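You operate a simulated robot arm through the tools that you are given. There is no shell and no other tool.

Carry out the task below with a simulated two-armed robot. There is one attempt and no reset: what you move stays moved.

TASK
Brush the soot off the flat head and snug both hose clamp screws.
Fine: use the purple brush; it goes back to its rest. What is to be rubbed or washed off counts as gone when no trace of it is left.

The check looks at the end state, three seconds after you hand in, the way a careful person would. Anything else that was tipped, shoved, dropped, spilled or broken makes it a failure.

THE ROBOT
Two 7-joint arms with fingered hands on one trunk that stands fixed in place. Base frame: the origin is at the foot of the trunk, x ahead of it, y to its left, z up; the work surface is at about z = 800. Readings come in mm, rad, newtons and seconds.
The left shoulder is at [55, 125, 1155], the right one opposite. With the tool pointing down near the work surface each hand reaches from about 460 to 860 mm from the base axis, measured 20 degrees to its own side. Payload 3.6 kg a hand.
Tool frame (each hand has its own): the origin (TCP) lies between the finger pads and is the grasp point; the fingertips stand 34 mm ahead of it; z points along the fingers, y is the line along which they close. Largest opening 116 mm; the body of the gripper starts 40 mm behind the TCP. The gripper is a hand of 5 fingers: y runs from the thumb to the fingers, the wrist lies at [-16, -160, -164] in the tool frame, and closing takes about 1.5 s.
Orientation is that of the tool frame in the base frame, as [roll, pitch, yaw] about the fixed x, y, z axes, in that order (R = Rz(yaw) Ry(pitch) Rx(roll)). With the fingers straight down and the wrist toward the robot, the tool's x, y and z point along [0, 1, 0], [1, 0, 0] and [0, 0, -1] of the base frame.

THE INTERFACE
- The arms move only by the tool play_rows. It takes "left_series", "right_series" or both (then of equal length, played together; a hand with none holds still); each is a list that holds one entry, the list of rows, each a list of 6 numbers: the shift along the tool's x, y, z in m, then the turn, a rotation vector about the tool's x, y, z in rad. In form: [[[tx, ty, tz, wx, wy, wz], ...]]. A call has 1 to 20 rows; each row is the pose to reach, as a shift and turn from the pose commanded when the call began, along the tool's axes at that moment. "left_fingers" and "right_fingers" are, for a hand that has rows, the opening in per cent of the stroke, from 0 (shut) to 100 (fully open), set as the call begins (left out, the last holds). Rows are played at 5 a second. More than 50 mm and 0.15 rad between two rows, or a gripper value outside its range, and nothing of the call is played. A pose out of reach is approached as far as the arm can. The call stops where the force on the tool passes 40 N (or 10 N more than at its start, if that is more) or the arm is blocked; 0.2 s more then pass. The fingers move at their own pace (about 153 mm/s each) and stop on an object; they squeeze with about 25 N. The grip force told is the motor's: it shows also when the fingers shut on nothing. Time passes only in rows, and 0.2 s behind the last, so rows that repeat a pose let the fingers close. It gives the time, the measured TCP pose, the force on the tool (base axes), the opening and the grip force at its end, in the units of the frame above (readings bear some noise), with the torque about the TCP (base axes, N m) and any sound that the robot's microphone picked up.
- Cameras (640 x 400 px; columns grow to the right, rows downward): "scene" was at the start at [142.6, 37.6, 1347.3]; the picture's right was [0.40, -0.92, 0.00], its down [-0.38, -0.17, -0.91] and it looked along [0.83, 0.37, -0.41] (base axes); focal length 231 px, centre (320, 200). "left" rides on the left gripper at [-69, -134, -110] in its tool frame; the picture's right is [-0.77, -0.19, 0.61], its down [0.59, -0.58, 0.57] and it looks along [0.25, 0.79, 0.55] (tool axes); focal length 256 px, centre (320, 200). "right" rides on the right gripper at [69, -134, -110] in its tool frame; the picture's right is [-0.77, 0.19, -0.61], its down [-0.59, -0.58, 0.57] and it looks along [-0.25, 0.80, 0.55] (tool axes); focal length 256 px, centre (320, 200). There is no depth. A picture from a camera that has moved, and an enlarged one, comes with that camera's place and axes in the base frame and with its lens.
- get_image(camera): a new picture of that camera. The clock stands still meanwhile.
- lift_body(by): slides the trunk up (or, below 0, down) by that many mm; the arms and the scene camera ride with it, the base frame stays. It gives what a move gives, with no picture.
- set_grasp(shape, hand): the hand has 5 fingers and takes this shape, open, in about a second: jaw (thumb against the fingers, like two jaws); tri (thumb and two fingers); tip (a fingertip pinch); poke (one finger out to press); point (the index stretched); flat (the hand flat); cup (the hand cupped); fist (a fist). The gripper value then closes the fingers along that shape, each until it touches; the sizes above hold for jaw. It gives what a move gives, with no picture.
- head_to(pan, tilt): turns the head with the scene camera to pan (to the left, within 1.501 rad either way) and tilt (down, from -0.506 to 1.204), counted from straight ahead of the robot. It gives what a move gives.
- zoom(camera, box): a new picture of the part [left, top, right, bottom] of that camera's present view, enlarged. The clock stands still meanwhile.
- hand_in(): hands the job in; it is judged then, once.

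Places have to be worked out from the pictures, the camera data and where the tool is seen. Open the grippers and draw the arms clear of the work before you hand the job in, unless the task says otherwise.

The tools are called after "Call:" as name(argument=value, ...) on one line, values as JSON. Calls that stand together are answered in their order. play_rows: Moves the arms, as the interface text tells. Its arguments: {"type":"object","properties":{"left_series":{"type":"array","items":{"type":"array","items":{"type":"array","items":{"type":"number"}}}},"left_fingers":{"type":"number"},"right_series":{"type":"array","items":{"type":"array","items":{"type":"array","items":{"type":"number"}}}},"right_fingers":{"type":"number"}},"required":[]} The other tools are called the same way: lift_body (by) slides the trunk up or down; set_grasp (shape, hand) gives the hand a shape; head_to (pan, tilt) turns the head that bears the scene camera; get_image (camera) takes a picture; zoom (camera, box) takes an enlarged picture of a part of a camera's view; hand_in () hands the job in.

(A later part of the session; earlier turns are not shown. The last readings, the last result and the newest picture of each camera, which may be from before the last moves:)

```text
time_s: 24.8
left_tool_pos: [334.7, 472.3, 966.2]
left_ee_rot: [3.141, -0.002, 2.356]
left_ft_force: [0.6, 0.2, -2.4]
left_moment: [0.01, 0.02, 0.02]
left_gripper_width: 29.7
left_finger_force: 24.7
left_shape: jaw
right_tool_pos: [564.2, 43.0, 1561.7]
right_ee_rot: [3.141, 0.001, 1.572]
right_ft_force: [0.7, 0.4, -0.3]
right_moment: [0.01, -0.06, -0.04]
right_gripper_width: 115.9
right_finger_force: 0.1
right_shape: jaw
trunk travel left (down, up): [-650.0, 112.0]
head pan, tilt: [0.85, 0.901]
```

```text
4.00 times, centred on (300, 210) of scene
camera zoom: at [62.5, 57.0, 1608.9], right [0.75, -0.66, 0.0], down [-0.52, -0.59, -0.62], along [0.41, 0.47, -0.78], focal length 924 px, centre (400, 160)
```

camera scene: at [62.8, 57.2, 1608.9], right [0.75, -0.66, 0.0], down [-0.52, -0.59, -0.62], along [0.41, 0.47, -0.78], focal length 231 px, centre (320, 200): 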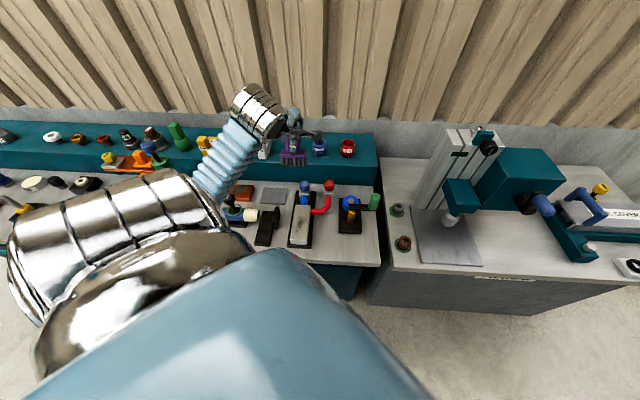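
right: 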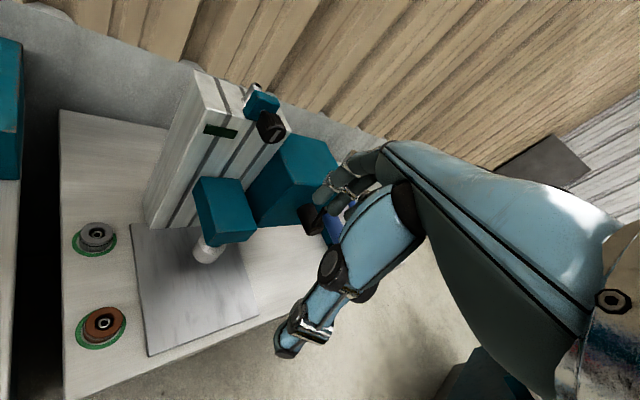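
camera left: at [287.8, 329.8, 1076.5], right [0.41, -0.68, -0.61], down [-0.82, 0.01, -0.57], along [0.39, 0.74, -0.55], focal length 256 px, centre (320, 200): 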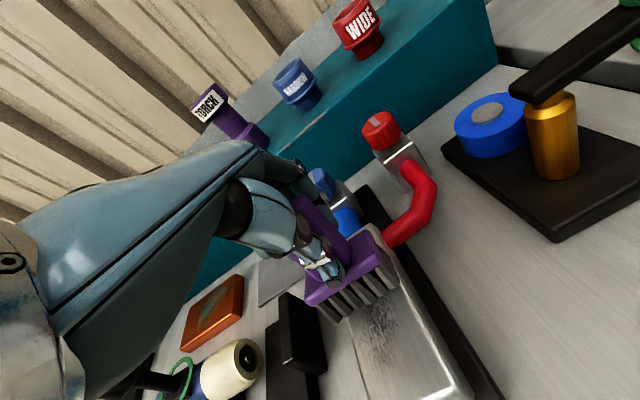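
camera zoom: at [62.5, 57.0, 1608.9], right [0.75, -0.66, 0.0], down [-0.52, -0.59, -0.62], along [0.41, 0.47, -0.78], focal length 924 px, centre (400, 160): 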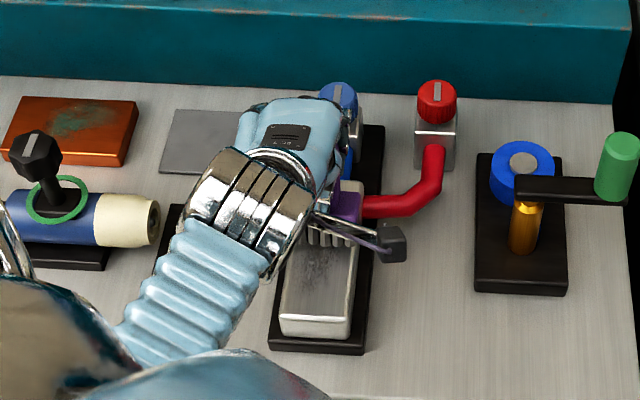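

I'm in place above the block again. I'll press down about 9 mm and sweep fully back and forth.

Call:
play_rows(left_series=[[[0, 0.0, 0.008, 0, 0, 0], [0, -0.02, 0.01, 0, 0, 0], [0, -0.04, 0.01, 0, 0, 0], [0, -0.06, 0.01, 0, 0, 0], [0, -0.04, 0.01, 0, 0, 0], [0, -0.02, 0.01, 0, 0, 0], [0, 0.0, 0.01, 0, 0, 0], [0, 0.02, 0.01, 0, 0, 0], [0, 0.04, 0.01, 0, 0, 0], [0, 0.02, 0.01, 0, 0, 0], [0, 0.0, 0.01, 0, 0, 0], [0, -0.02, 0.01, 0, 0, 0], [0, -0.04, 0.01, 0, 0, 0], [0, -0.06, 0.01, 0, 0, 0]]])

Call:
get_image(camera="left")

Call:
zoom(camera="scene", box=[240, 160, 360, 260])

```text
time_s: 27.8
left_tool_pos: [291.2, 430.6, 957.1]
left_ee_rot: [-3.139, 0.001, 2.357]
left_ft_force: [-0.6, 1.5, 3.8]
left_moment: [0.11, -0.01, 0.03]
left_gripper_width: 30.1
left_finger_force: 25.2
left_shape: jaw
right_tool_pos: [563.8, 40.4, 1561.9]
right_ee_rot: [-3.142, 0.0, 1.572]
right_ft_force: [-0.3, 0.7, -0.1]
right_moment: [0.01, 0.0, -0.01]
right_gripper_width: 115.8
right_finger_force: 0.1
right_shape: jaw
trunk travel left (down, up): [-650.0, 112.0]
head pan, tilt: [0.85, 0.901]
```

```text
taken
camera left: at [245.2, 287.3, 1068.4], right [0.41, -0.68, -0.61], down [-0.83, 0.01, -0.56], along [0.39, 0.74, -0.56], focal length 256 px, centre (320, 200)
```

left: 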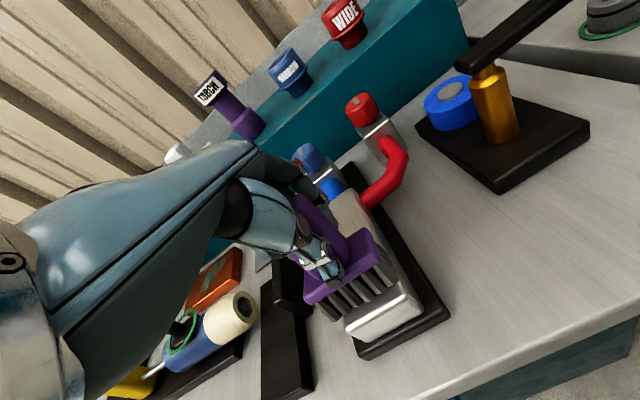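

```text
4.00 times, centred on (300, 210) of scene
camera zoom: at [62.0, 56.3, 1608.9], right [0.75, -0.66, 0.0], down [-0.52, -0.59, -0.62], along [0.41, 0.47, -0.78], focal length 924 px, centre (400, 160)
```

zoom: 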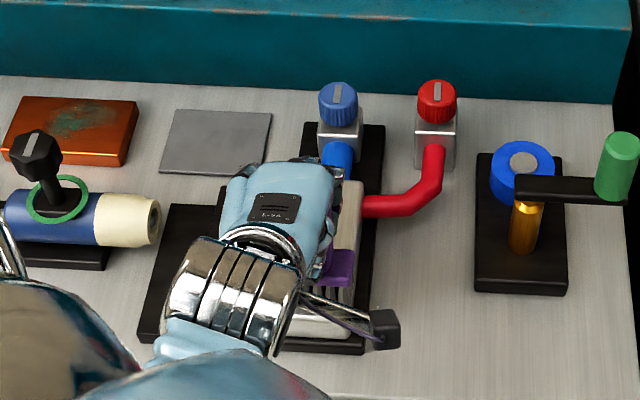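

The reach is fine now. I'll make two more full passes, then lift to inspect.

Call:
play_rows(left_series=[[[0, 0.025, 0, 0, 0, 0], [0, 0.05, 0, 0, 0, 0], [0, 0.075, 0, 0, 0, 0], [0, 0.1, 0, 0, 0, 0], [0, 0.075, 0, 0, 0, 0], [0, 0.05, 0, 0, 0, 0], [0, 0.025, 0, 0, 0, 0], [0, 0, 0, 0, 0, 0], [0, 0.025, 0, 0, 0, 0], [0, 0.05, 0, 0, 0, 0], [0, 0.075, 0, 0, 0, 0], [0, 0.1, 0, 0, 0, 0], [0, 0.1, -0.02, 0, 0, 0], [0.02, 0.1, -0.06, 0, 0, 0], [0.06, 0.12, -0.1, 0, 0, 0], [0.1, 0.15, -0.1, 0, 0, 0], [0.1, 0.15, -0.1, 0, 0, 0]]])

Call:
zoom(camera="scene", box=[270, 170, 350, 260])

Call:
get_image(camera="left")

```text
refused: row 15 steps farther than a row can; nothing moved
```

```text
4.44 times, centred on (310, 215) of scene
camera zoom: at [62.0, 56.3, 1608.9], right [0.75, -0.66, 0.0], down [-0.52, -0.59, -0.62], along [0.41, 0.47, -0.78], focal length 1026 px, centre (364, 133)
```

zoom: 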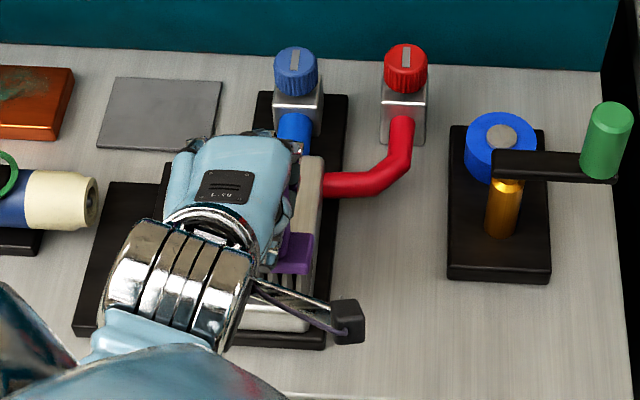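

```text
taken
camera left: at [245.2, 287.3, 1068.4], right [0.41, -0.68, -0.61], down [-0.83, 0.01, -0.56], along [0.39, 0.74, -0.56], focal length 256 px, centre (320, 200)
```

left: 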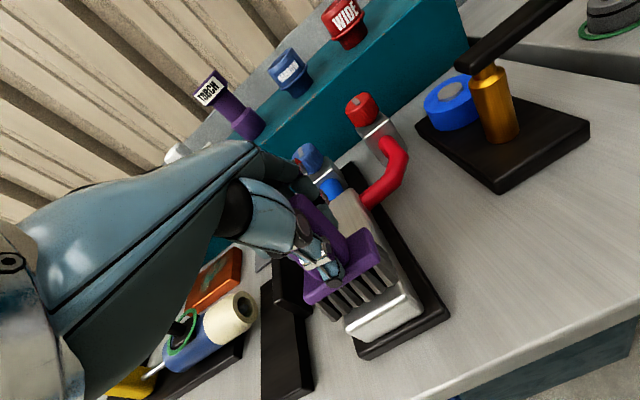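

One step was too long, so nothing moved. I'll repeat with smaller steps, lifting and moving to the left at the end so I can see the block.

Call:
play_rows(left_series=[[[0, 0.025, 0, 0, 0, 0], [0, 0.05, 0, 0, 0, 0], [0, 0.075, 0, 0, 0, 0], [0, 0.1, 0, 0, 0, 0], [0, 0.075, 0, 0, 0, 0], [0, 0.05, 0, 0, 0, 0], [0, 0.025, 0, 0, 0, 0], [0, 0, 0, 0, 0, 0], [0, 0.025, 0, 0, 0, 0], [0, 0.05, 0, 0, 0, 0], [0, 0.075, 0, 0, 0, 0], [0, 0.1, 0, 0, 0, 0], [0, 0.1, -0.02, 0, 0, 0], [0.01, 0.1, -0.06, 0, 0, 0], [0.03, 0.1, -0.1, 0, 0, 0], [0.07, 0.12, -0.11, 0, 0, 0], [0.11, 0.14, -0.11, 0, 0, 0], [0.11, 0.14, -0.11, 0, 0, 0]]])

Call:
zoom(camera="scene", box=[270, 190, 340, 250])

Call:
get_image(camera="left")

```text
time_s: 31.6
left_tool_pos: [316.4, 604.9, 1068.4]
left_ee_rot: [-3.141, -0.003, 2.357]
left_ft_force: [0.2, 0.2, -1.9]
left_moment: [0.03, -0.02, -0.02]
left_gripper_width: 29.3
left_finger_force: 25.0
left_shape: jaw
right_tool_pos: [564.3, 41.3, 1560.5]
right_ee_rot: [-3.139, 0.0, 1.573]
right_ft_force: [-0.4, -0.2, -0.1]
right_moment: [0.01, -0.02, 0.01]
right_gripper_width: 116.0
right_finger_force: 0.1
right_shape: jaw
trunk travel left (down, up): [-650.0, 112.0]
head pan, tilt: [0.85, 0.901]
```

```text
6.67 times, centred on (305, 220) of scene
camera zoom: at [62.8, 56.0, 1608.9], right [0.75, -0.66, 0.0], down [-0.52, -0.59, -0.62], along [0.41, 0.47, -0.78], focal length 1540 px, centre (420, 67)
```

zoom: 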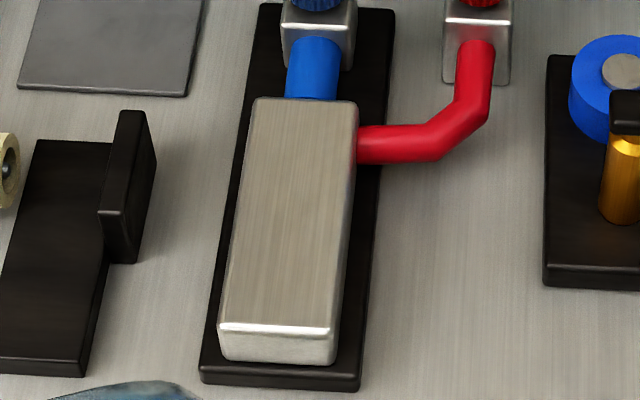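

```text
taken
camera left: at [269.0, 461.3, 1179.5], right [0.41, -0.68, -0.61], down [-0.82, 0.01, -0.57], along [0.39, 0.74, -0.55], focal length 256 px, centre (320, 200)
```

left: 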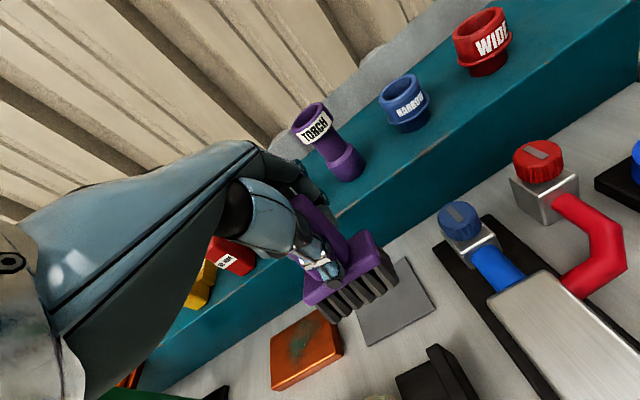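

The block top looks clean. I'll check closely from both cameras for faint traces.

Call:
zoom(camera="scene", box=[290, 198, 328, 232])

Call:
zoom(camera="left", box=[480, 260, 640, 400])

```text
11.76 times, centred on (309, 215) of scene
camera zoom: at [62.8, 56.0, 1608.9], right [0.75, -0.66, 0.0], down [-0.52, -0.59, -0.62], along [0.41, 0.47, -0.78], focal length 2717 px, centre (449, 24)
```

zoom: 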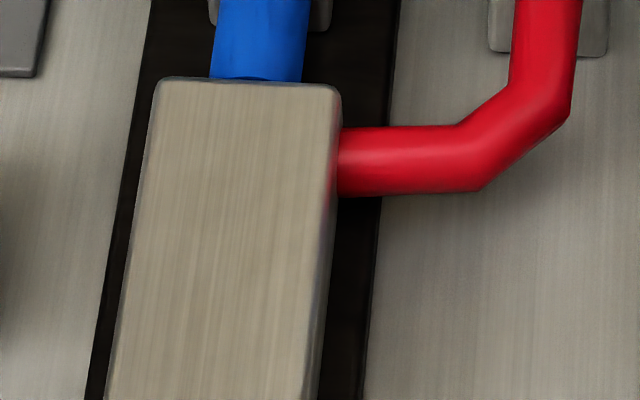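

```text
2.86 times, centred on (560, 330) of left
camera zoom: at [269.0, 461.3, 1179.5], right [0.41, -0.68, -0.61], down [-0.82, 0.01, -0.57], along [0.39, 0.74, -0.55], focal length 731 px, centre (-366, -171)
```

zoom: 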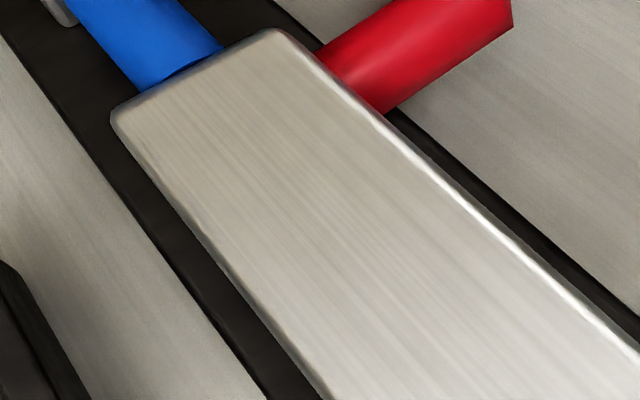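

No trace is left. Now I'll take the brush back over its rest plate, using the pose where I picked it up, [343.6, 679], and lower to z ≈ 920 first.

Call:
play_rows(left_series=[[[0.015, 0.035, 0, 0, 0, 0], [0.033, 0.0715, 0, 0, 0, 0], [0.033, 0.0715, 0.04, 0, 0, 0], [0.033, 0.0715, 0.08, 0, 0, 0], [0.033, 0.0715, 0.12, 0, 0, 0], [0.033, 0.0715, 0.148, 0, 0, 0], [0.033, 0.0715, 0.148, 0, 0, 0]]])

Call:
zoom(camera="scene", box=[240, 160, 340, 225])

Call:
zoom(camera="left", box=[240, 180, 500, 390])

```text
time_s: 33.2
left_tool_pos: [341.0, 680.8, 919.5]
left_ee_rot: [3.142, 0.0, 2.357]
left_ft_force: [0.4, 0.7, -1.6]
left_moment: [-0.02, -0.02, 0.0]
left_gripper_width: 29.3
left_finger_force: 25.0
left_shape: jaw
right_tool_pos: [564.3, 43.6, 1561.4]
right_ee_rot: [3.141, 0.0, 1.572]
right_ft_force: [-0.3, -0.2, 0.6]
right_moment: [0.01, 0.01, 0.0]
right_gripper_width: 115.7
right_finger_force: 0.1
right_shape: jaw
trunk travel left (down, up): [-650.0, 112.0]
head pan, tilt: [0.85, 0.901]
```

```text
6.15 times, centred on (290, 192) of scene
camera zoom: at [62.5, 57.3, 1608.9], right [0.75, -0.66, 0.0], down [-0.52, -0.59, -0.62], along [0.41, 0.47, -0.78], focal length 1421 px, centre (505, 246)
```

zoom: 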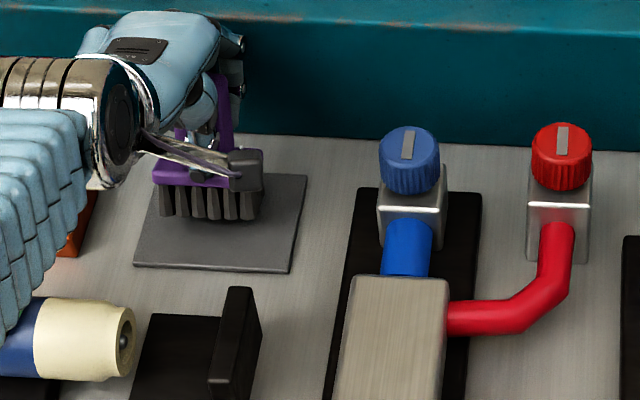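

```text
1.90 times, centred on (370, 285) of left
camera zoom: at [294.7, 537.9, 1029.8], right [0.41, -0.68, -0.61], down [-0.82, 0.01, -0.57], along [0.39, 0.74, -0.55], focal length 488 px, centre (225, 38)
```

zoom: 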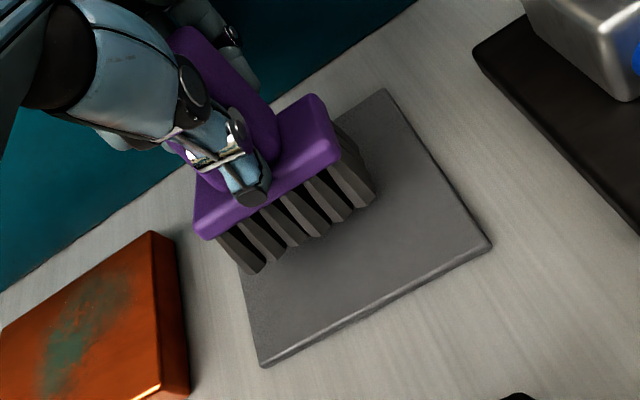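

The brush is above its rest plate, slightly left and back of its original spot. I'll nudge it 3 mm right and 2 mm forward and lower by 10 mm to feel for the plate.

Call:
play_rows(left_series=[[[-0.003, -0.002, 0.003, 0, 0, 0], [-0.003, -0.002, 0.006, 0, 0, 0], [-0.003, -0.002, 0.009, 0, 0, 0], [-0.003, -0.002, 0.009, 0, 0, 0]]])

Call:
zoom(camera="left", box=[240, 180, 500, 390])

```text
time_s: 34.2
left_tool_pos: [341.2, 675.9, 909.9]
left_ee_rot: [3.141, 0.001, 2.355]
left_ft_force: [-0.1, 0.2, -2.5]
left_moment: [-0.03, 0.0, -0.04]
left_gripper_width: 29.3
left_finger_force: 25.5
left_shape: jaw
right_tool_pos: [564.4, 43.5, 1561.6]
right_ee_rot: [-3.139, 0.0, 1.573]
right_ft_force: [0.4, -0.9, 0.0]
right_moment: [0.02, -0.01, 0.04]
right_gripper_width: 115.7
right_finger_force: 0.1
right_shape: jaw
trunk travel left (down, up): [-650.0, 112.0]
head pan, tilt: [0.85, 0.901]
```

```text
1.90 times, centred on (370, 285) of left
camera zoom: at [295.6, 533.5, 1020.7], right [0.41, -0.68, -0.61], down [-0.82, 0.01, -0.57], along [0.39, 0.74, -0.55], focal length 488 px, centre (225, 38)
```

zoom: 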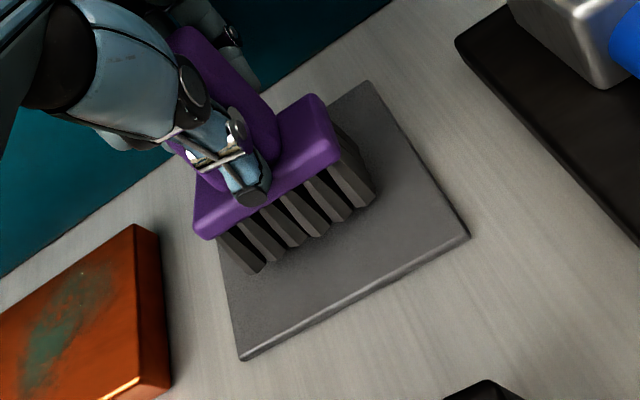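

Still no contact (force only the brush weight). I'll keep lowering a few mm at a time.

Call:
play_rows(left_series=[[[0, 0, 0.002, 0, 0, 0], [0, 0, 0.004, 0, 0, 0], [0, 0, 0.005, 0, 0, 0]]])

Call:
zoom(camera="left", box=[280, 240, 440, 360])

Call:
zoom(camera="scene", box=[255, 170, 305, 205])

```text
time_s: 35.0
left_tool_pos: [342.1, 677.5, 906.7]
left_ee_rot: [3.14, 0.001, 2.356]
left_ft_force: [-0.3, -0.2, 3.9]
left_moment: [-0.06, 0.06, -0.01]
left_gripper_width: 29.7
left_finger_force: 25.0
left_shape: jaw
right_tool_pos: [565.1, 42.7, 1562.2]
right_ee_rot: [-3.141, -0.001, 1.571]
right_ft_force: [0.0, -0.3, 0.4]
right_moment: [0.0, 0.02, -0.03]
right_gripper_width: 115.8
right_finger_force: 0.1
right_shape: jaw
trunk travel left (down, up): [-650.0, 112.0]
head pan, tilt: [0.85, 0.901]
```

```text
3.33 times, centred on (360, 300) of left
camera zoom: at [295.8, 534.1, 1017.0], right [0.41, -0.67, -0.61], down [-0.82, 0.01, -0.57], along [0.39, 0.74, -0.55], focal length 853 px, centre (187, -133)
```

zoom: 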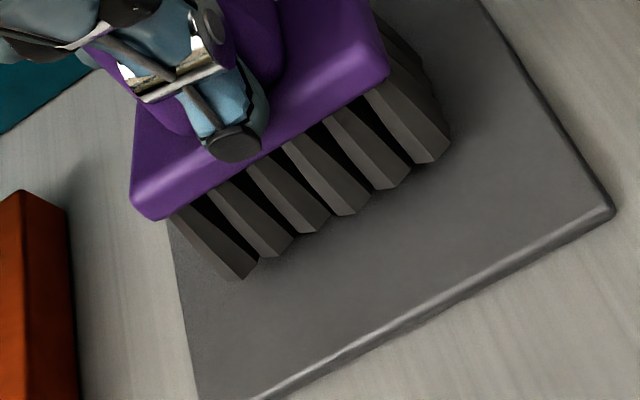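

```text
11.43 times, centred on (280, 188) of scene
camera zoom: at [62.1, 56.3, 1609.0], right [0.75, -0.66, 0.0], down [-0.52, -0.59, -0.62], along [0.41, 0.47, -0.78], focal length 2640 px, centre (777, 343)
```

zoom: 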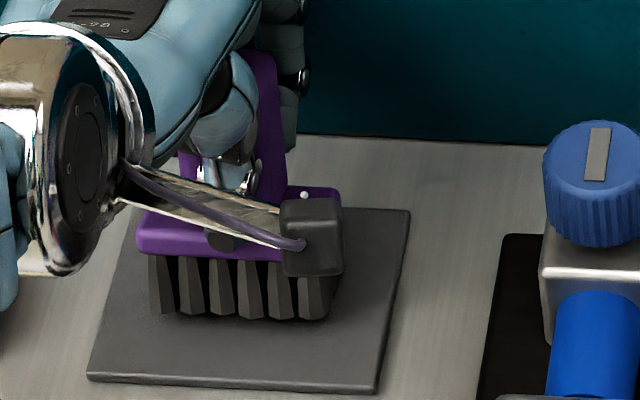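

Contact with the plate (+6 N) and the brush stands flat. It's about 4–5 mm left of its original place, so I'll raise it slightly, shift 4 mm right and set it down again.

Call:
play_rows(left_series=[[[0, 0, -0.006, 0, 0, 0], [-0.004, 0, -0.006, 0, 0, 0], [-0.004, 0, -0.003, 0, 0, 0], [-0.004, 0, -0.001, 0, 0, 0], [-0.004, 0, -0.001, 0, 0, 0]]])

Call:
zoom(camera="scene", box=[255, 170, 305, 205])

```text
time_s: 36.2
left_tool_pos: [345.5, 674.1, 908.4]
left_ee_rot: [-3.141, -0.002, 2.356]
left_ft_force: [-0.4, 0.3, -0.1]
left_moment: [0.02, 0.03, 0.0]
left_gripper_width: 29.3
left_finger_force: 24.9
left_shape: jaw
right_tool_pos: [564.2, 42.4, 1561.2]
right_ee_rot: [-3.141, 0.001, 1.573]
right_ft_force: [-0.2, 0.0, 0.6]
right_moment: [0.02, 0.01, 0.03]
right_gripper_width: 115.8
right_finger_force: 0.2
right_shape: jaw
trunk travel left (down, up): [-650.0, 112.0]
head pan, tilt: [0.85, 0.901]
```

```text
11.43 times, centred on (280, 188) of scene
camera zoom: at [62.7, 57.2, 1608.9], right [0.75, -0.66, 0.0], down [-0.52, -0.59, -0.62], along [0.41, 0.47, -0.78], focal length 2640 px, centre (777, 343)
```

zoom: 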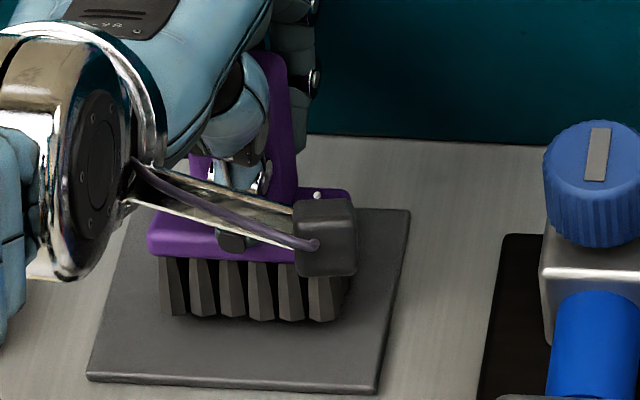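

The brush stands centred in light contact. I'll open the hand to release it.

Call:
play_rows(left_series=[[[0, 0, 0.001, 0, 0, 0], [0, 0, 0.001, 0, 0, 0], [0, 0, 0.001, 0, 0, 0], [0, 0, 0.001, 0, 0, 0]]], left_fingers=50)

Call:
zoom(camera="scene", box=[255, 170, 305, 205])

Call:
zoom(camera="left", box=[240, 180, 500, 390])

```text
time_s: 37.2
left_tool_pos: [343.7, 674.9, 906.4]
left_ee_rot: [-3.141, -0.001, 2.356]
left_ft_force: [0.0, 0.1, 0.8]
left_moment: [0.01, 0.0, 0.03]
left_gripper_width: 57.9
left_finger_force: 0.0
left_shape: jaw
right_tool_pos: [564.5, 42.4, 1562.0]
right_ee_rot: [-3.138, 0.001, 1.572]
right_ft_force: [0.4, 0.4, -0.1]
right_moment: [-0.01, 0.02, 0.03]
right_gripper_width: 116.1
right_finger_force: 0.0
right_shape: jaw
trunk travel left (down, up): [-650.0, 112.0]
head pan, tilt: [0.85, 0.901]
```

```text
11.43 times, centred on (280, 188) of scene
camera zoom: at [62.5, 57.0, 1608.9], right [0.75, -0.66, 0.0], down [-0.52, -0.59, -0.62], along [0.41, 0.47, -0.78], focal length 2640 px, centre (777, 343)
```

zoom: 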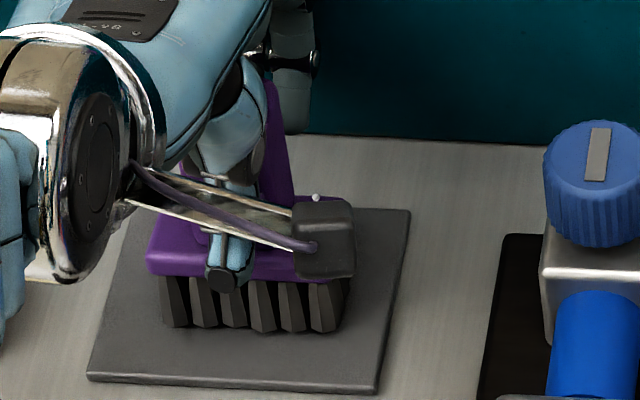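

```text
1.90 times, centred on (370, 285) of left
camera zoom: at [297.8, 531.1, 1017.1], right [0.41, -0.68, -0.61], down [-0.82, 0.01, -0.57], along [0.39, 0.74, -0.55], focal length 488 px, centre (225, 38)
```

zoom: 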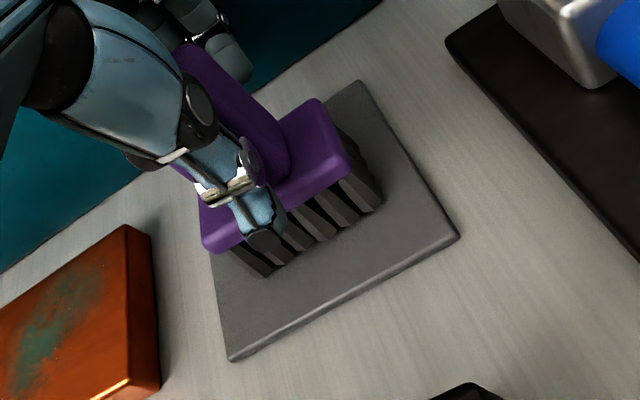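

Brush is back standing on its plate and free. I'll raise the hand straight up and then shift over toward the blue knob, staying high.

Call:
play_rows(left_series=[[[0, 0, -0.01, 0, 0, 0], [0, 0, -0.03, 0, 0, 0], [0, 0, -0.07, 0, 0, 0], [0, 0, -0.11, 0, 0, 0], [0, 0, -0.15, 0, 0, 0], [0, 0, -0.15, 0, 0, 0]]])

Call:
zoom(camera="scene", box=[240, 150, 360, 225])

Call:
get_image(camera="left")

```text
time_s: 38.6
left_tool_pos: [346.2, 673.4, 1055.3]
left_ee_rot: [-3.139, 0.001, 2.357]
left_ft_force: [-0.8, 0.3, 0.7]
left_moment: [0.02, 0.0, 0.0]
left_gripper_width: 57.8
left_finger_force: 0.0
left_shape: jaw
right_tool_pos: [564.4, 42.1, 1561.3]
right_ee_rot: [-3.141, 0.0, 1.572]
right_ft_force: [0.1, 0.2, 0.9]
right_moment: [0.01, 0.01, 0.0]
right_gripper_width: 115.7
right_finger_force: 0.1
right_shape: jaw
trunk travel left (down, up): [-650.0, 112.0]
head pan, tilt: [0.85, 0.901]
```

```text
5.33 times, centred on (300, 188) of scene
camera zoom: at [62.7, 57.3, 1608.8], right [0.75, -0.66, 0.0], down [-0.52, -0.59, -0.62], along [0.41, 0.47, -0.78], focal length 1232 px, centre (427, 267)
```

zoom: 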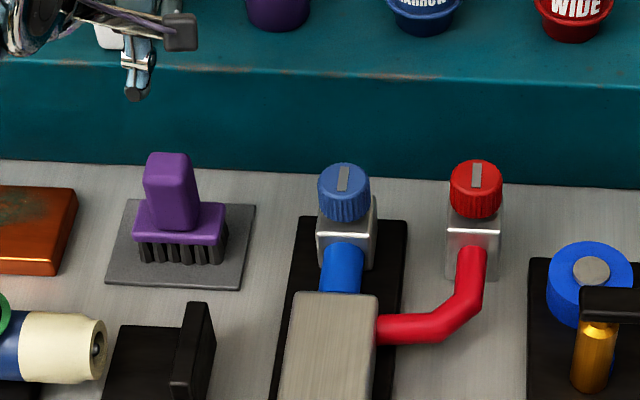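

```text
taken
camera left: at [300.0, 531.4, 1166.1], right [0.41, -0.68, -0.61], down [-0.83, 0.01, -0.56], along [0.39, 0.74, -0.55], focal length 256 px, centre (320, 200)
```

left: 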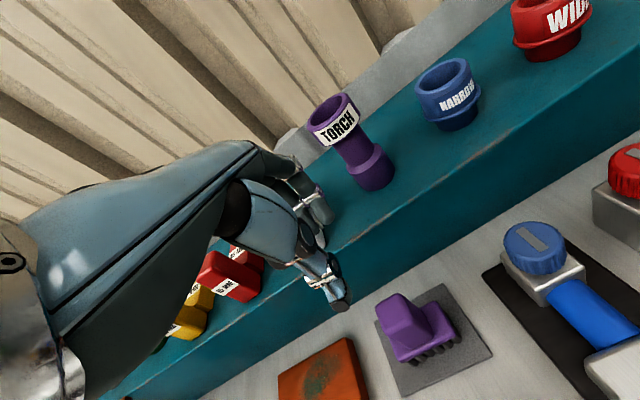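

The brush stands on its rest. Blue knob centre is at about [433, 576] with its top at about z 912; I'll move above it with the hand pre-turned 0.6 rad counter-clockwise so there's room to tighten clockwise.

Call:
play_rows(left_series=[[[-0.026, -0.001, 0, 0, 0, -0.12], [-0.052, -0.003, 0, 0, 0, -0.24], [-0.078, -0.004, 0, 0, 0, -0.36], [-0.104, -0.006, 0.01, 0, 0, -0.48], [-0.1305, -0.0074, 0.03, 0, 0, -0.6], [-0.1305, -0.0074, 0.04, 0, 0, -0.6], [-0.1305, -0.0074, 0.04, 0, 0, -0.6]]], left_fingers=65)

Call:
zoom(camera="scene", box=[250, 140, 370, 215])

Call:
get_image(camera="left")

```text
time_s: 40.2
left_tool_pos: [432.3, 578.0, 1013.4]
left_ee_rot: [3.14, 0.0, 2.958]
left_ft_force: [0.2, -0.5, 0.0]
left_moment: [-0.01, -0.03, 0.0]
left_gripper_width: 75.0
left_finger_force: 0.1
left_shape: jaw
right_tool_pos: [565.7, 42.1, 1561.5]
right_ee_rot: [-3.141, -0.002, 1.575]
right_ft_force: [-0.3, -0.1, 0.1]
right_moment: [-0.01, 0.0, -0.01]
right_gripper_width: 115.9
right_finger_force: 0.2
right_shape: jaw
trunk travel left (down, up): [-650.0, 112.0]
head pan, tilt: [0.85, 0.901]
```

```text
5.33 times, centred on (310, 178) of scene
camera zoom: at [62.8, 56.7, 1608.9], right [0.75, -0.66, 0.0], down [-0.52, -0.59, -0.62], along [0.41, 0.47, -0.78], focal length 1232 px, centre (373, 320)
```

zoom: 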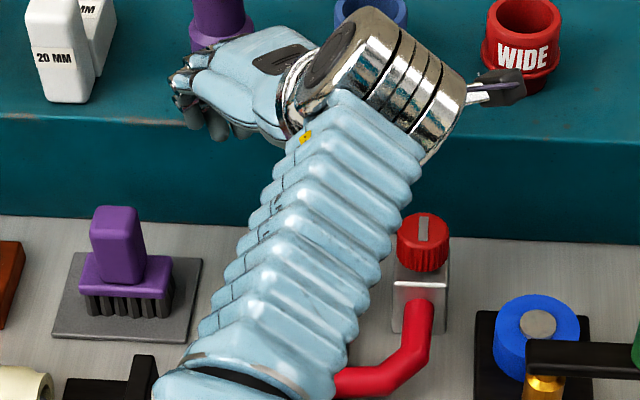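

```text
taken
camera left: at [475.1, 432.6, 1125.3], right [0.72, -0.32, -0.61], down [-0.69, -0.46, -0.57], along [-0.1, 0.83, -0.55], focal length 256 px, centre (320, 200)
```

left: 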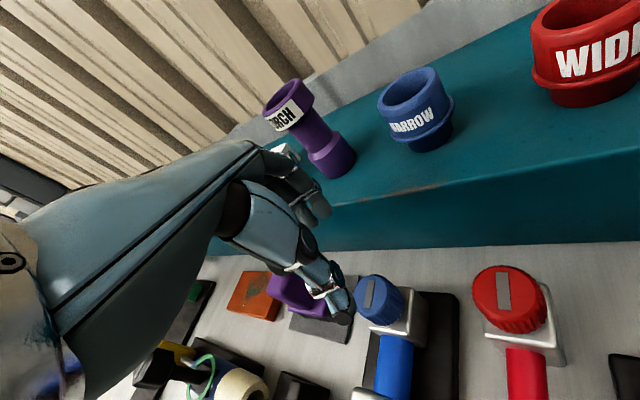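

The forearm blocks the scene view, but the left camera sees the knob. I'll zoom to measure its alignment with the tool axis.

Call:
zoom(camera="left", box=[320, 250, 440, 350])

Call:
zoom(camera="left", box=[450, 240, 570, 340])

```text
4.00 times, centred on (380, 300) of left
camera zoom: at [475.1, 432.6, 1125.3], right [0.72, -0.32, -0.61], down [-0.69, -0.46, -0.57], along [-0.1, 0.83, -0.55], focal length 1024 px, centre (80, -200)
```

zoom: 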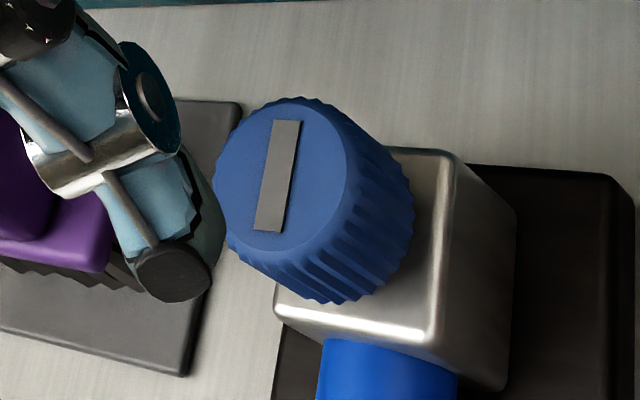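

```text
4.00 times, centred on (510, 290) of left
camera zoom: at [475.1, 432.6, 1125.3], right [0.72, -0.32, -0.61], down [-0.69, -0.46, -0.57], along [-0.1, 0.83, -0.55], focal length 1024 px, centre (-440, -160)
```

zoom: 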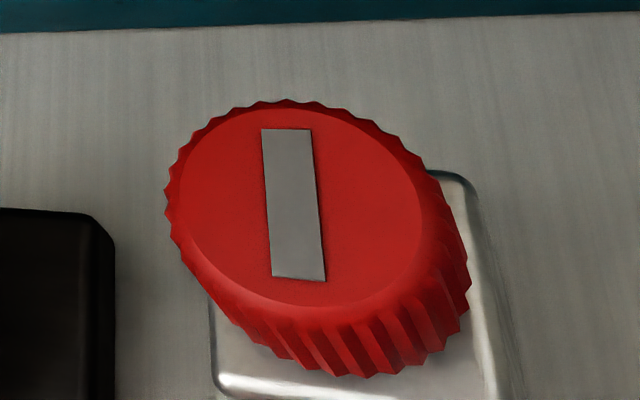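

The knob top is about 40 mm across, and it sits roughly 4 mm to tool +x and 4 mm to −y of my axis. I'll correct, descend to z ≈ 965 (tips well above the knob) and look again.

Call:
play_rows(left_series=[[[0.004, -0.004, 0.02, 0, 0, 0], [0.004, -0.004, 0.045, 0, 0, 0], [0.004, -0.004, 0.05, 0, 0, 0], [0.004, -0.004, 0.05, 0, 0, 0]]])

Call:
get_image(camera="left")

Call:
zoom(camera="left", box=[270, 200, 430, 300])

Call:
zoom(camera="scene", box=[250, 140, 370, 215])

```text
time_s: 41.2
left_tool_pos: [426.1, 572.9, 962.8]
left_ee_rot: [3.14, 0.0, 2.957]
left_ft_force: [-0.5, -0.1, -0.2]
left_moment: [0.02, -0.02, 0.02]
left_gripper_width: 74.9
left_finger_force: 0.1
left_shape: jaw
right_tool_pos: [565.2, 42.6, 1561.4]
right_ee_rot: [-3.139, 0.0, 1.572]
right_ft_force: [-0.1, -0.3, 0.0]
right_moment: [-0.01, 0.01, 0.01]
right_gripper_width: 116.0
right_finger_force: 0.1
right_shape: jaw
trunk travel left (down, up): [-650.0, 112.0]
head pan, tilt: [0.85, 0.901]
```

```text
taken
camera left: at [469.9, 428.9, 1075.5], right [0.72, -0.33, -0.61], down [-0.69, -0.46, -0.57], along [-0.1, 0.83, -0.55], focal length 256 px, centre (320, 200)
```

left: 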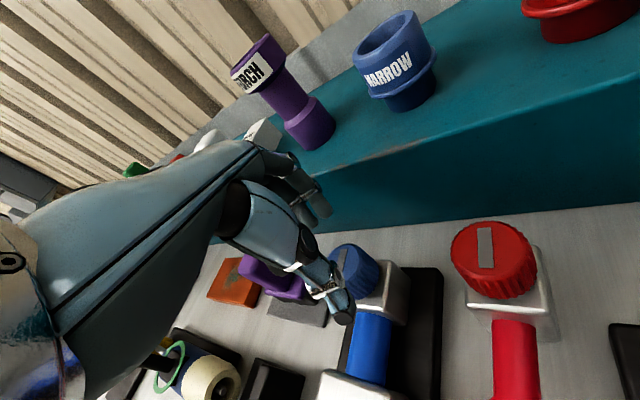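

```text
4.00 times, centred on (350, 250) of left
camera zoom: at [469.9, 428.9, 1075.5], right [0.72, -0.33, -0.61], down [-0.69, -0.46, -0.57], along [-0.1, 0.83, -0.55], focal length 1024 px, centre (200, 0)
```

zoom: 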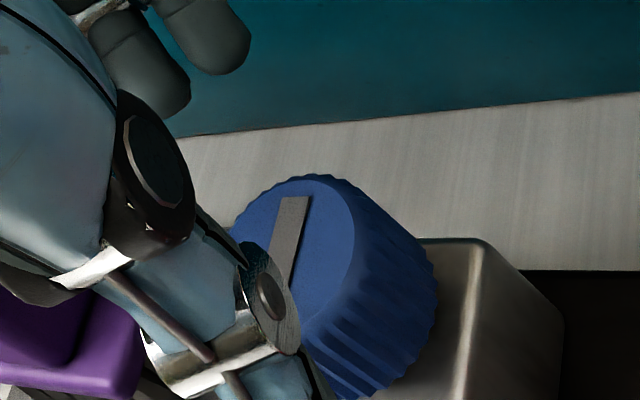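

```text
5.33 times, centred on (310, 178) of scene
camera zoom: at [62.7, 56.8, 1608.9], right [0.75, -0.66, 0.0], down [-0.52, -0.59, -0.62], along [0.41, 0.47, -0.78], focal length 1232 px, centre (373, 320)
```

zoom: 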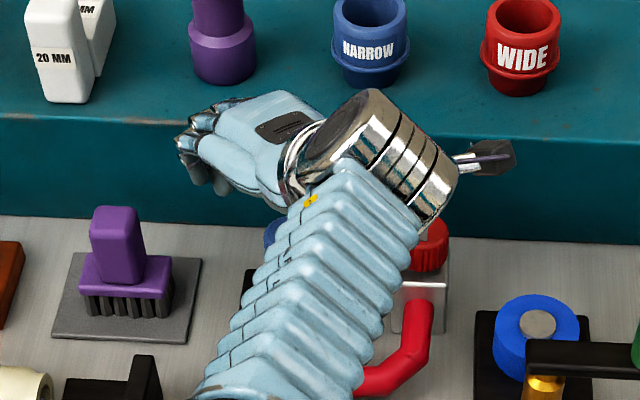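

Best fit puts the knob centre at about [424.5, 573.5], top z ≈ 916, clamp block top z ≈ 883, so I'm well aligned. I'll descend to z ≈ 923 so the fingertips straddle the knob just above the clamp block.

Call:
play_rows(left_series=[[[0.001, 0, 0.01, 0, 0, 0], [0.001, 0, 0.02, 0, 0, 0], [0.001, 0, 0.03, 0, 0, 0], [0.001, 0, 0.04, 0, 0, 0], [0.001, 0, 0.04, 0, 0, 0]]])

Call:
get_image(camera="left")

Call:
zoom(camera="left", box=[230, 150, 430, 300])

```text
time_s: 42.4
left_tool_pos: [423.8, 573.7, 925.9]
left_ee_rot: [-3.141, 0.001, 2.957]
left_ft_force: [0.5, -0.5, 0.2]
left_moment: [-0.01, -0.02, -0.01]
left_gripper_width: 75.1
left_finger_force: 0.1
left_shape: jaw
right_tool_pos: [564.4, 43.5, 1561.3]
right_ee_rot: [-3.141, 0.001, 1.573]
right_ft_force: [0.1, 0.5, -0.4]
right_moment: [0.0, 0.02, 0.01]
right_gripper_width: 116.0
right_finger_force: 0.0
right_shape: jaw
trunk travel left (down, up): [-650.0, 112.0]
head pan, tilt: [0.85, 0.901]
```

```text
taken
camera left: at [468.5, 430.4, 1036.7], right [0.72, -0.32, -0.61], down [-0.69, -0.46, -0.57], along [-0.1, 0.83, -0.55], focal length 256 px, centre (320, 200)
```

left: 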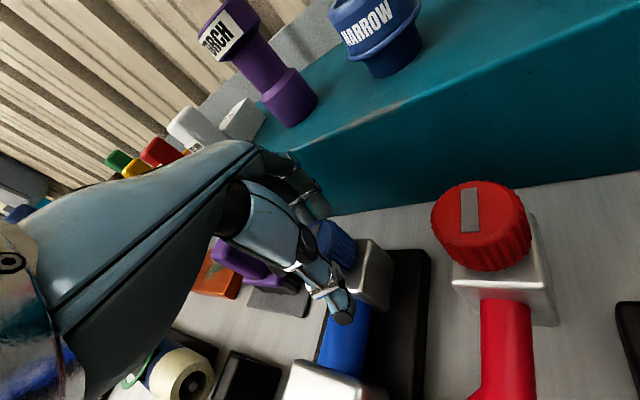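

```text
2.67 times, centred on (330, 225) of left
camera zoom: at [468.5, 430.4, 1036.7], right [0.72, -0.32, -0.61], down [-0.69, -0.46, -0.57], along [-0.1, 0.83, -0.55], focal length 683 px, centre (293, 133)
```

zoom: 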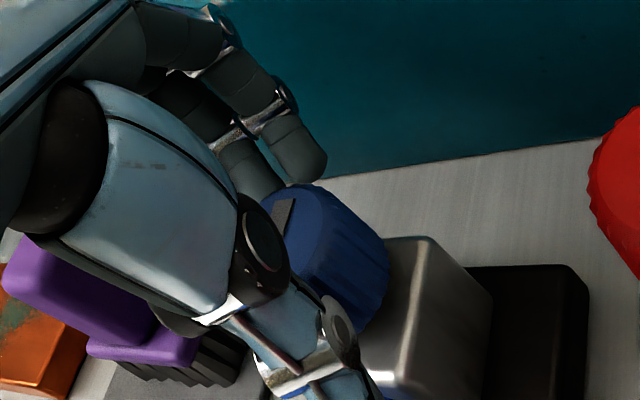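

The knob's index bar extrapolates to within about 2 mm of the tool axis, and the fingers and thumb straddle the knob. I'll close the hand on it.

Call:
play_rows(left_series=[[[0, 0, 0, 0, 0, 0], [0, 0, 0, 0, 0, 0], [0, 0, 0, 0, 0, 0], [0, 0, 0, 0, 0, 0], [0, 0, 0, 0, 0, 0], [0, 0, 0, 0, 0, 0], [0, 0, 0, 0, 0, 0]]], left_fingers=0)

Call:
zoom(camera="left", box=[230, 150, 430, 300])

```text
time_s: 44.0
left_tool_pos: [425.6, 573.7, 924.3]
left_ee_rot: [-3.139, 0.001, 2.957]
left_ft_force: [-1.4, -5.9, -3.0]
left_moment: [0.43, -0.05, -0.02]
left_gripper_width: 42.1
left_finger_force: 24.6
left_shape: jaw
right_tool_pos: [564.5, 41.3, 1561.5]
right_ee_rot: [-3.139, -0.001, 1.571]
right_ft_force: [-0.4, 0.8, 0.3]
right_moment: [-0.02, -0.01, 0.01]
right_gripper_width: 115.8
right_finger_force: 0.1
right_shape: jaw
trunk travel left (down, up): [-650.0, 112.0]
head pan, tilt: [0.85, 0.901]
```

```text
2.67 times, centred on (330, 225) of left
camera zoom: at [468.5, 429.4, 1036.5], right [0.72, -0.33, -0.61], down [-0.69, -0.46, -0.56], along [-0.1, 0.83, -0.55], focal length 683 px, centre (293, 133)
```

zoom: 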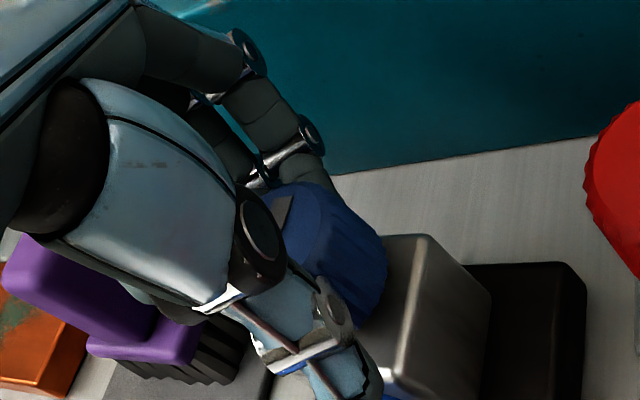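

Gripped at 42 mm with only a 6 N side load. I'll ease 2 mm toward the robot and turn clockwise 0.4 rad, watching the torque.

Call:
play_rows(left_series=[[[0, -0.002, 0, 0, 0, 0], [0, -0.002, 0, 0, 0, 0.1], [0, -0.002, 0, 0, 0, 0.2], [0, -0.002, 0, 0, 0, 0.3], [0, -0.002, 0, 0, 0, 0.4]]])

Call:
zoom(camera="left", box=[230, 150, 430, 300])

```text
time_s: 45.2
left_tool_pos: [425.8, 571.9, 924.2]
left_ee_rot: [-3.141, 0.001, 2.556]
left_ft_force: [2.9, 2.4, -2.0]
left_moment: [0.59, -0.36, 0.02]
left_gripper_width: 41.9
left_finger_force: 24.9
left_shape: jaw
right_tool_pos: [566.0, 43.4, 1562.0]
right_ee_rot: [-3.14, -0.001, 1.572]
right_ft_force: [0.1, -0.1, -0.1]
right_moment: [-0.03, 0.03, 0.02]
right_gripper_width: 115.9
right_finger_force: 0.0
right_shape: jaw
trunk travel left (down, up): [-650.0, 112.0]
head pan, tilt: [0.85, 0.901]
```

```text
2.67 times, centred on (330, 225) of left
camera zoom: at [409.4, 423.6, 1035.9], right [0.54, -0.58, -0.61], down [-0.81, -0.15, -0.57], along [0.23, 0.8, -0.55], focal length 683 px, centre (293, 133)
```

zoom: 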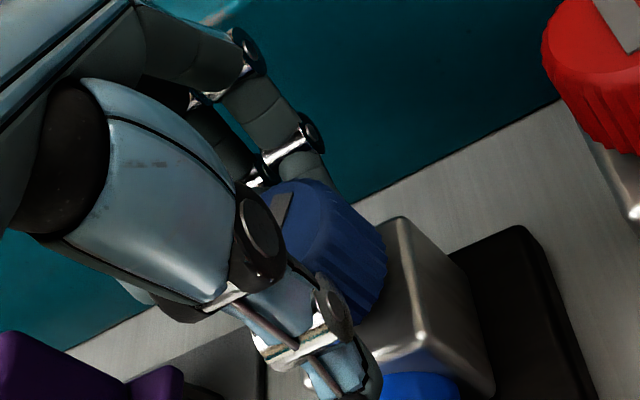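

The knob turns with the hand and there's no resistance yet. I'll turn on another 0.4 rad clockwise.

Call:
play_rows(left_series=[[[0, 0, 0, 0, 0, 0.1], [0, 0, 0, 0, 0, 0.2], [0, 0, 0, 0, 0, 0.3], [0, 0, 0, 0, 0, 0.4]]])

Call:
zoom(camera="left", box=[230, 150, 430, 300])

Call:
zoom(camera="scene", box=[240, 140, 400, 240])

```text
time_s: 46.2
left_tool_pos: [427.7, 572.9, 924.6]
left_ee_rot: [3.14, 0.0, 2.155]
left_ft_force: [6.8, 4.8, -1.4]
left_moment: [0.41, -0.58, 0.01]
left_gripper_width: 41.7
left_finger_force: 24.9
left_shape: jaw
right_tool_pos: [565.0, 43.7, 1560.7]
right_ee_rot: [-3.141, 0.002, 1.571]
right_ft_force: [-0.5, 0.0, 0.6]
right_moment: [0.02, -0.01, 0.01]
right_gripper_width: 116.2
right_finger_force: 0.1
right_shape: jaw
trunk travel left (down, up): [-650.0, 112.0]
head pan, tilt: [0.85, 0.901]
```

```text
2.67 times, centred on (330, 225) of left
camera zoom: at [353.0, 441.6, 1035.3], right [0.27, -0.74, -0.61], down [-0.81, 0.17, -0.57], along [0.53, 0.64, -0.55], focal length 683 px, centre (293, 133)
```

zoom: 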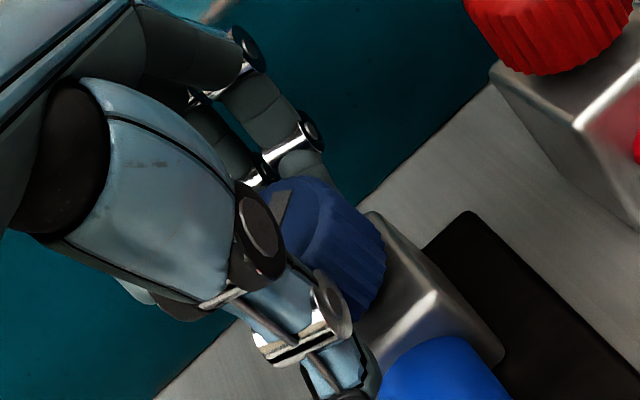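

```text
4.00 times, centred on (320, 190) of scene
camera zoom: at [63.6, 58.2, 1608.8], right [0.75, -0.66, 0.0], down [-0.52, -0.59, -0.62], along [0.41, 0.47, -0.78], focal length 924 px, centre (320, 240)
```

zoom: 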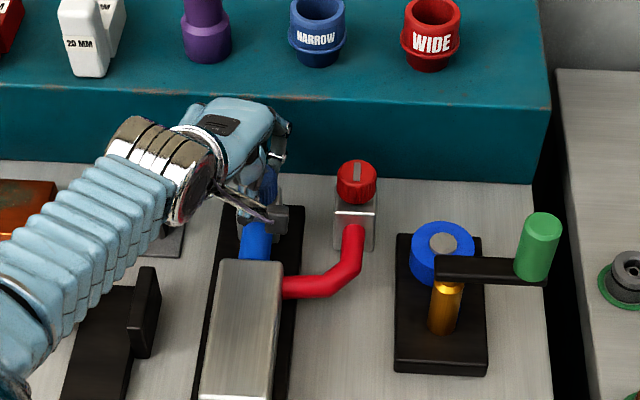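

Still free turning. Another 0.45 rad, easing the small side load.

Call:
play_rows(left_series=[[[0, 0.001, 0, 0, 0, 0.1], [0, 0.002, 0, 0, 0, 0.2], [0, 0.002, 0, 0, 0, 0.3], [0, 0.002, 0, 0, 0, 0.4], [0, 0.002, 0, 0, 0, 0.45]]])

Call:
zoom(camera="left", box=[230, 150, 430, 300])

Call:
zoom(camera="scene", box=[240, 140, 400, 240])

```text
time_s: 47.4
left_tool_pos: [427.7, 573.4, 924.1]
left_ee_rot: [-3.14, 0.001, 1.708]
left_ft_force: [9.1, -1.3, -4.1]
left_moment: [0.09, -0.76, 0.04]
left_gripper_width: 41.4
left_finger_force: 25.0
left_shape: jaw
right_tool_pos: [567.5, 43.1, 1561.1]
right_ee_rot: [-3.139, 0.001, 1.573]
right_ft_force: [-0.7, -0.1, 0.1]
right_moment: [0.01, 0.04, 0.0]
right_gripper_width: 115.7
right_finger_force: 0.2
right_shape: jaw
trunk travel left (down, up): [-650.0, 112.0]
head pan, tilt: [0.85, 0.901]
```

```text
2.67 times, centred on (330, 225) of left
camera zoom: at [304.5, 487.3, 1035.7], right [-0.08, -0.79, -0.61], down [-0.65, 0.5, -0.57], along [0.75, 0.35, -0.56], focal length 683 px, centre (293, 133)
```

zoom: 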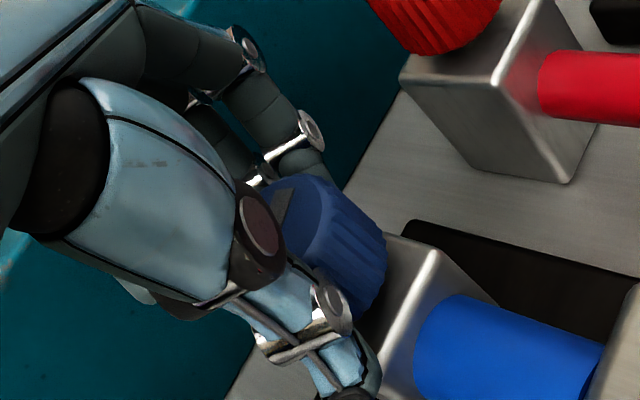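

```text
4.00 times, centred on (320, 190) of scene
camera zoom: at [64.8, 57.5, 1608.7], right [0.75, -0.66, 0.0], down [-0.52, -0.59, -0.62], along [0.41, 0.47, -0.78], focal length 924 px, centre (320, 240)
```

zoom: 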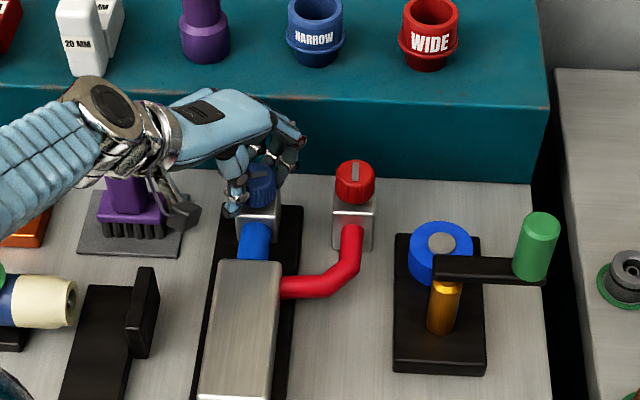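

1.25 rad turned with no end stop. I'll add 0.25 rad more, then regrasp.

Call:
play_rows(left_series=[[[0, 0.001, 0, 0, 0, 0.1], [0, 0.002, 0, 0, 0, 0.2], [0, 0.002, 0, 0, 0, 0.25]]])

Call:
zoom(camera="left", box=[230, 150, 430, 300])

```text
time_s: 48.2
left_tool_pos: [428.7, 571.1, 924.2]
left_ee_rot: [-3.141, 0.002, 1.459]
left_ft_force: [6.0, 8.1, -7.5]
left_moment: [0.09, -0.7, 0.01]
left_gripper_width: 41.5
left_finger_force: 24.7
left_shape: jaw
left hand out of reach, approached as far as the arm can: row 3
right_tool_pos: [566.2, 48.6, 1560.7]
right_ee_rot: [-3.138, 0.006, 1.573]
right_ft_force: [0.2, 0.5, 1.1]
right_moment: [0.01, -0.02, 0.0]
right_gripper_width: 116.1
right_finger_force: 0.0
right_shape: jaw
trunk travel left (down, up): [-650.0, 112.0]
head pan, tilt: [0.85, 0.901]
```

```text
2.67 times, centred on (330, 225) of left
camera zoom: at [288.0, 518.7, 1035.8], right [-0.27, -0.74, -0.61], down [-0.51, 0.65, -0.57], along [0.82, 0.16, -0.56], focal length 683 px, centre (293, 133)
```

zoom: 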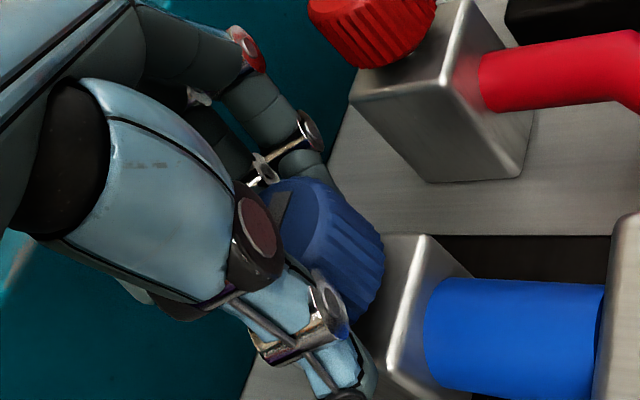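

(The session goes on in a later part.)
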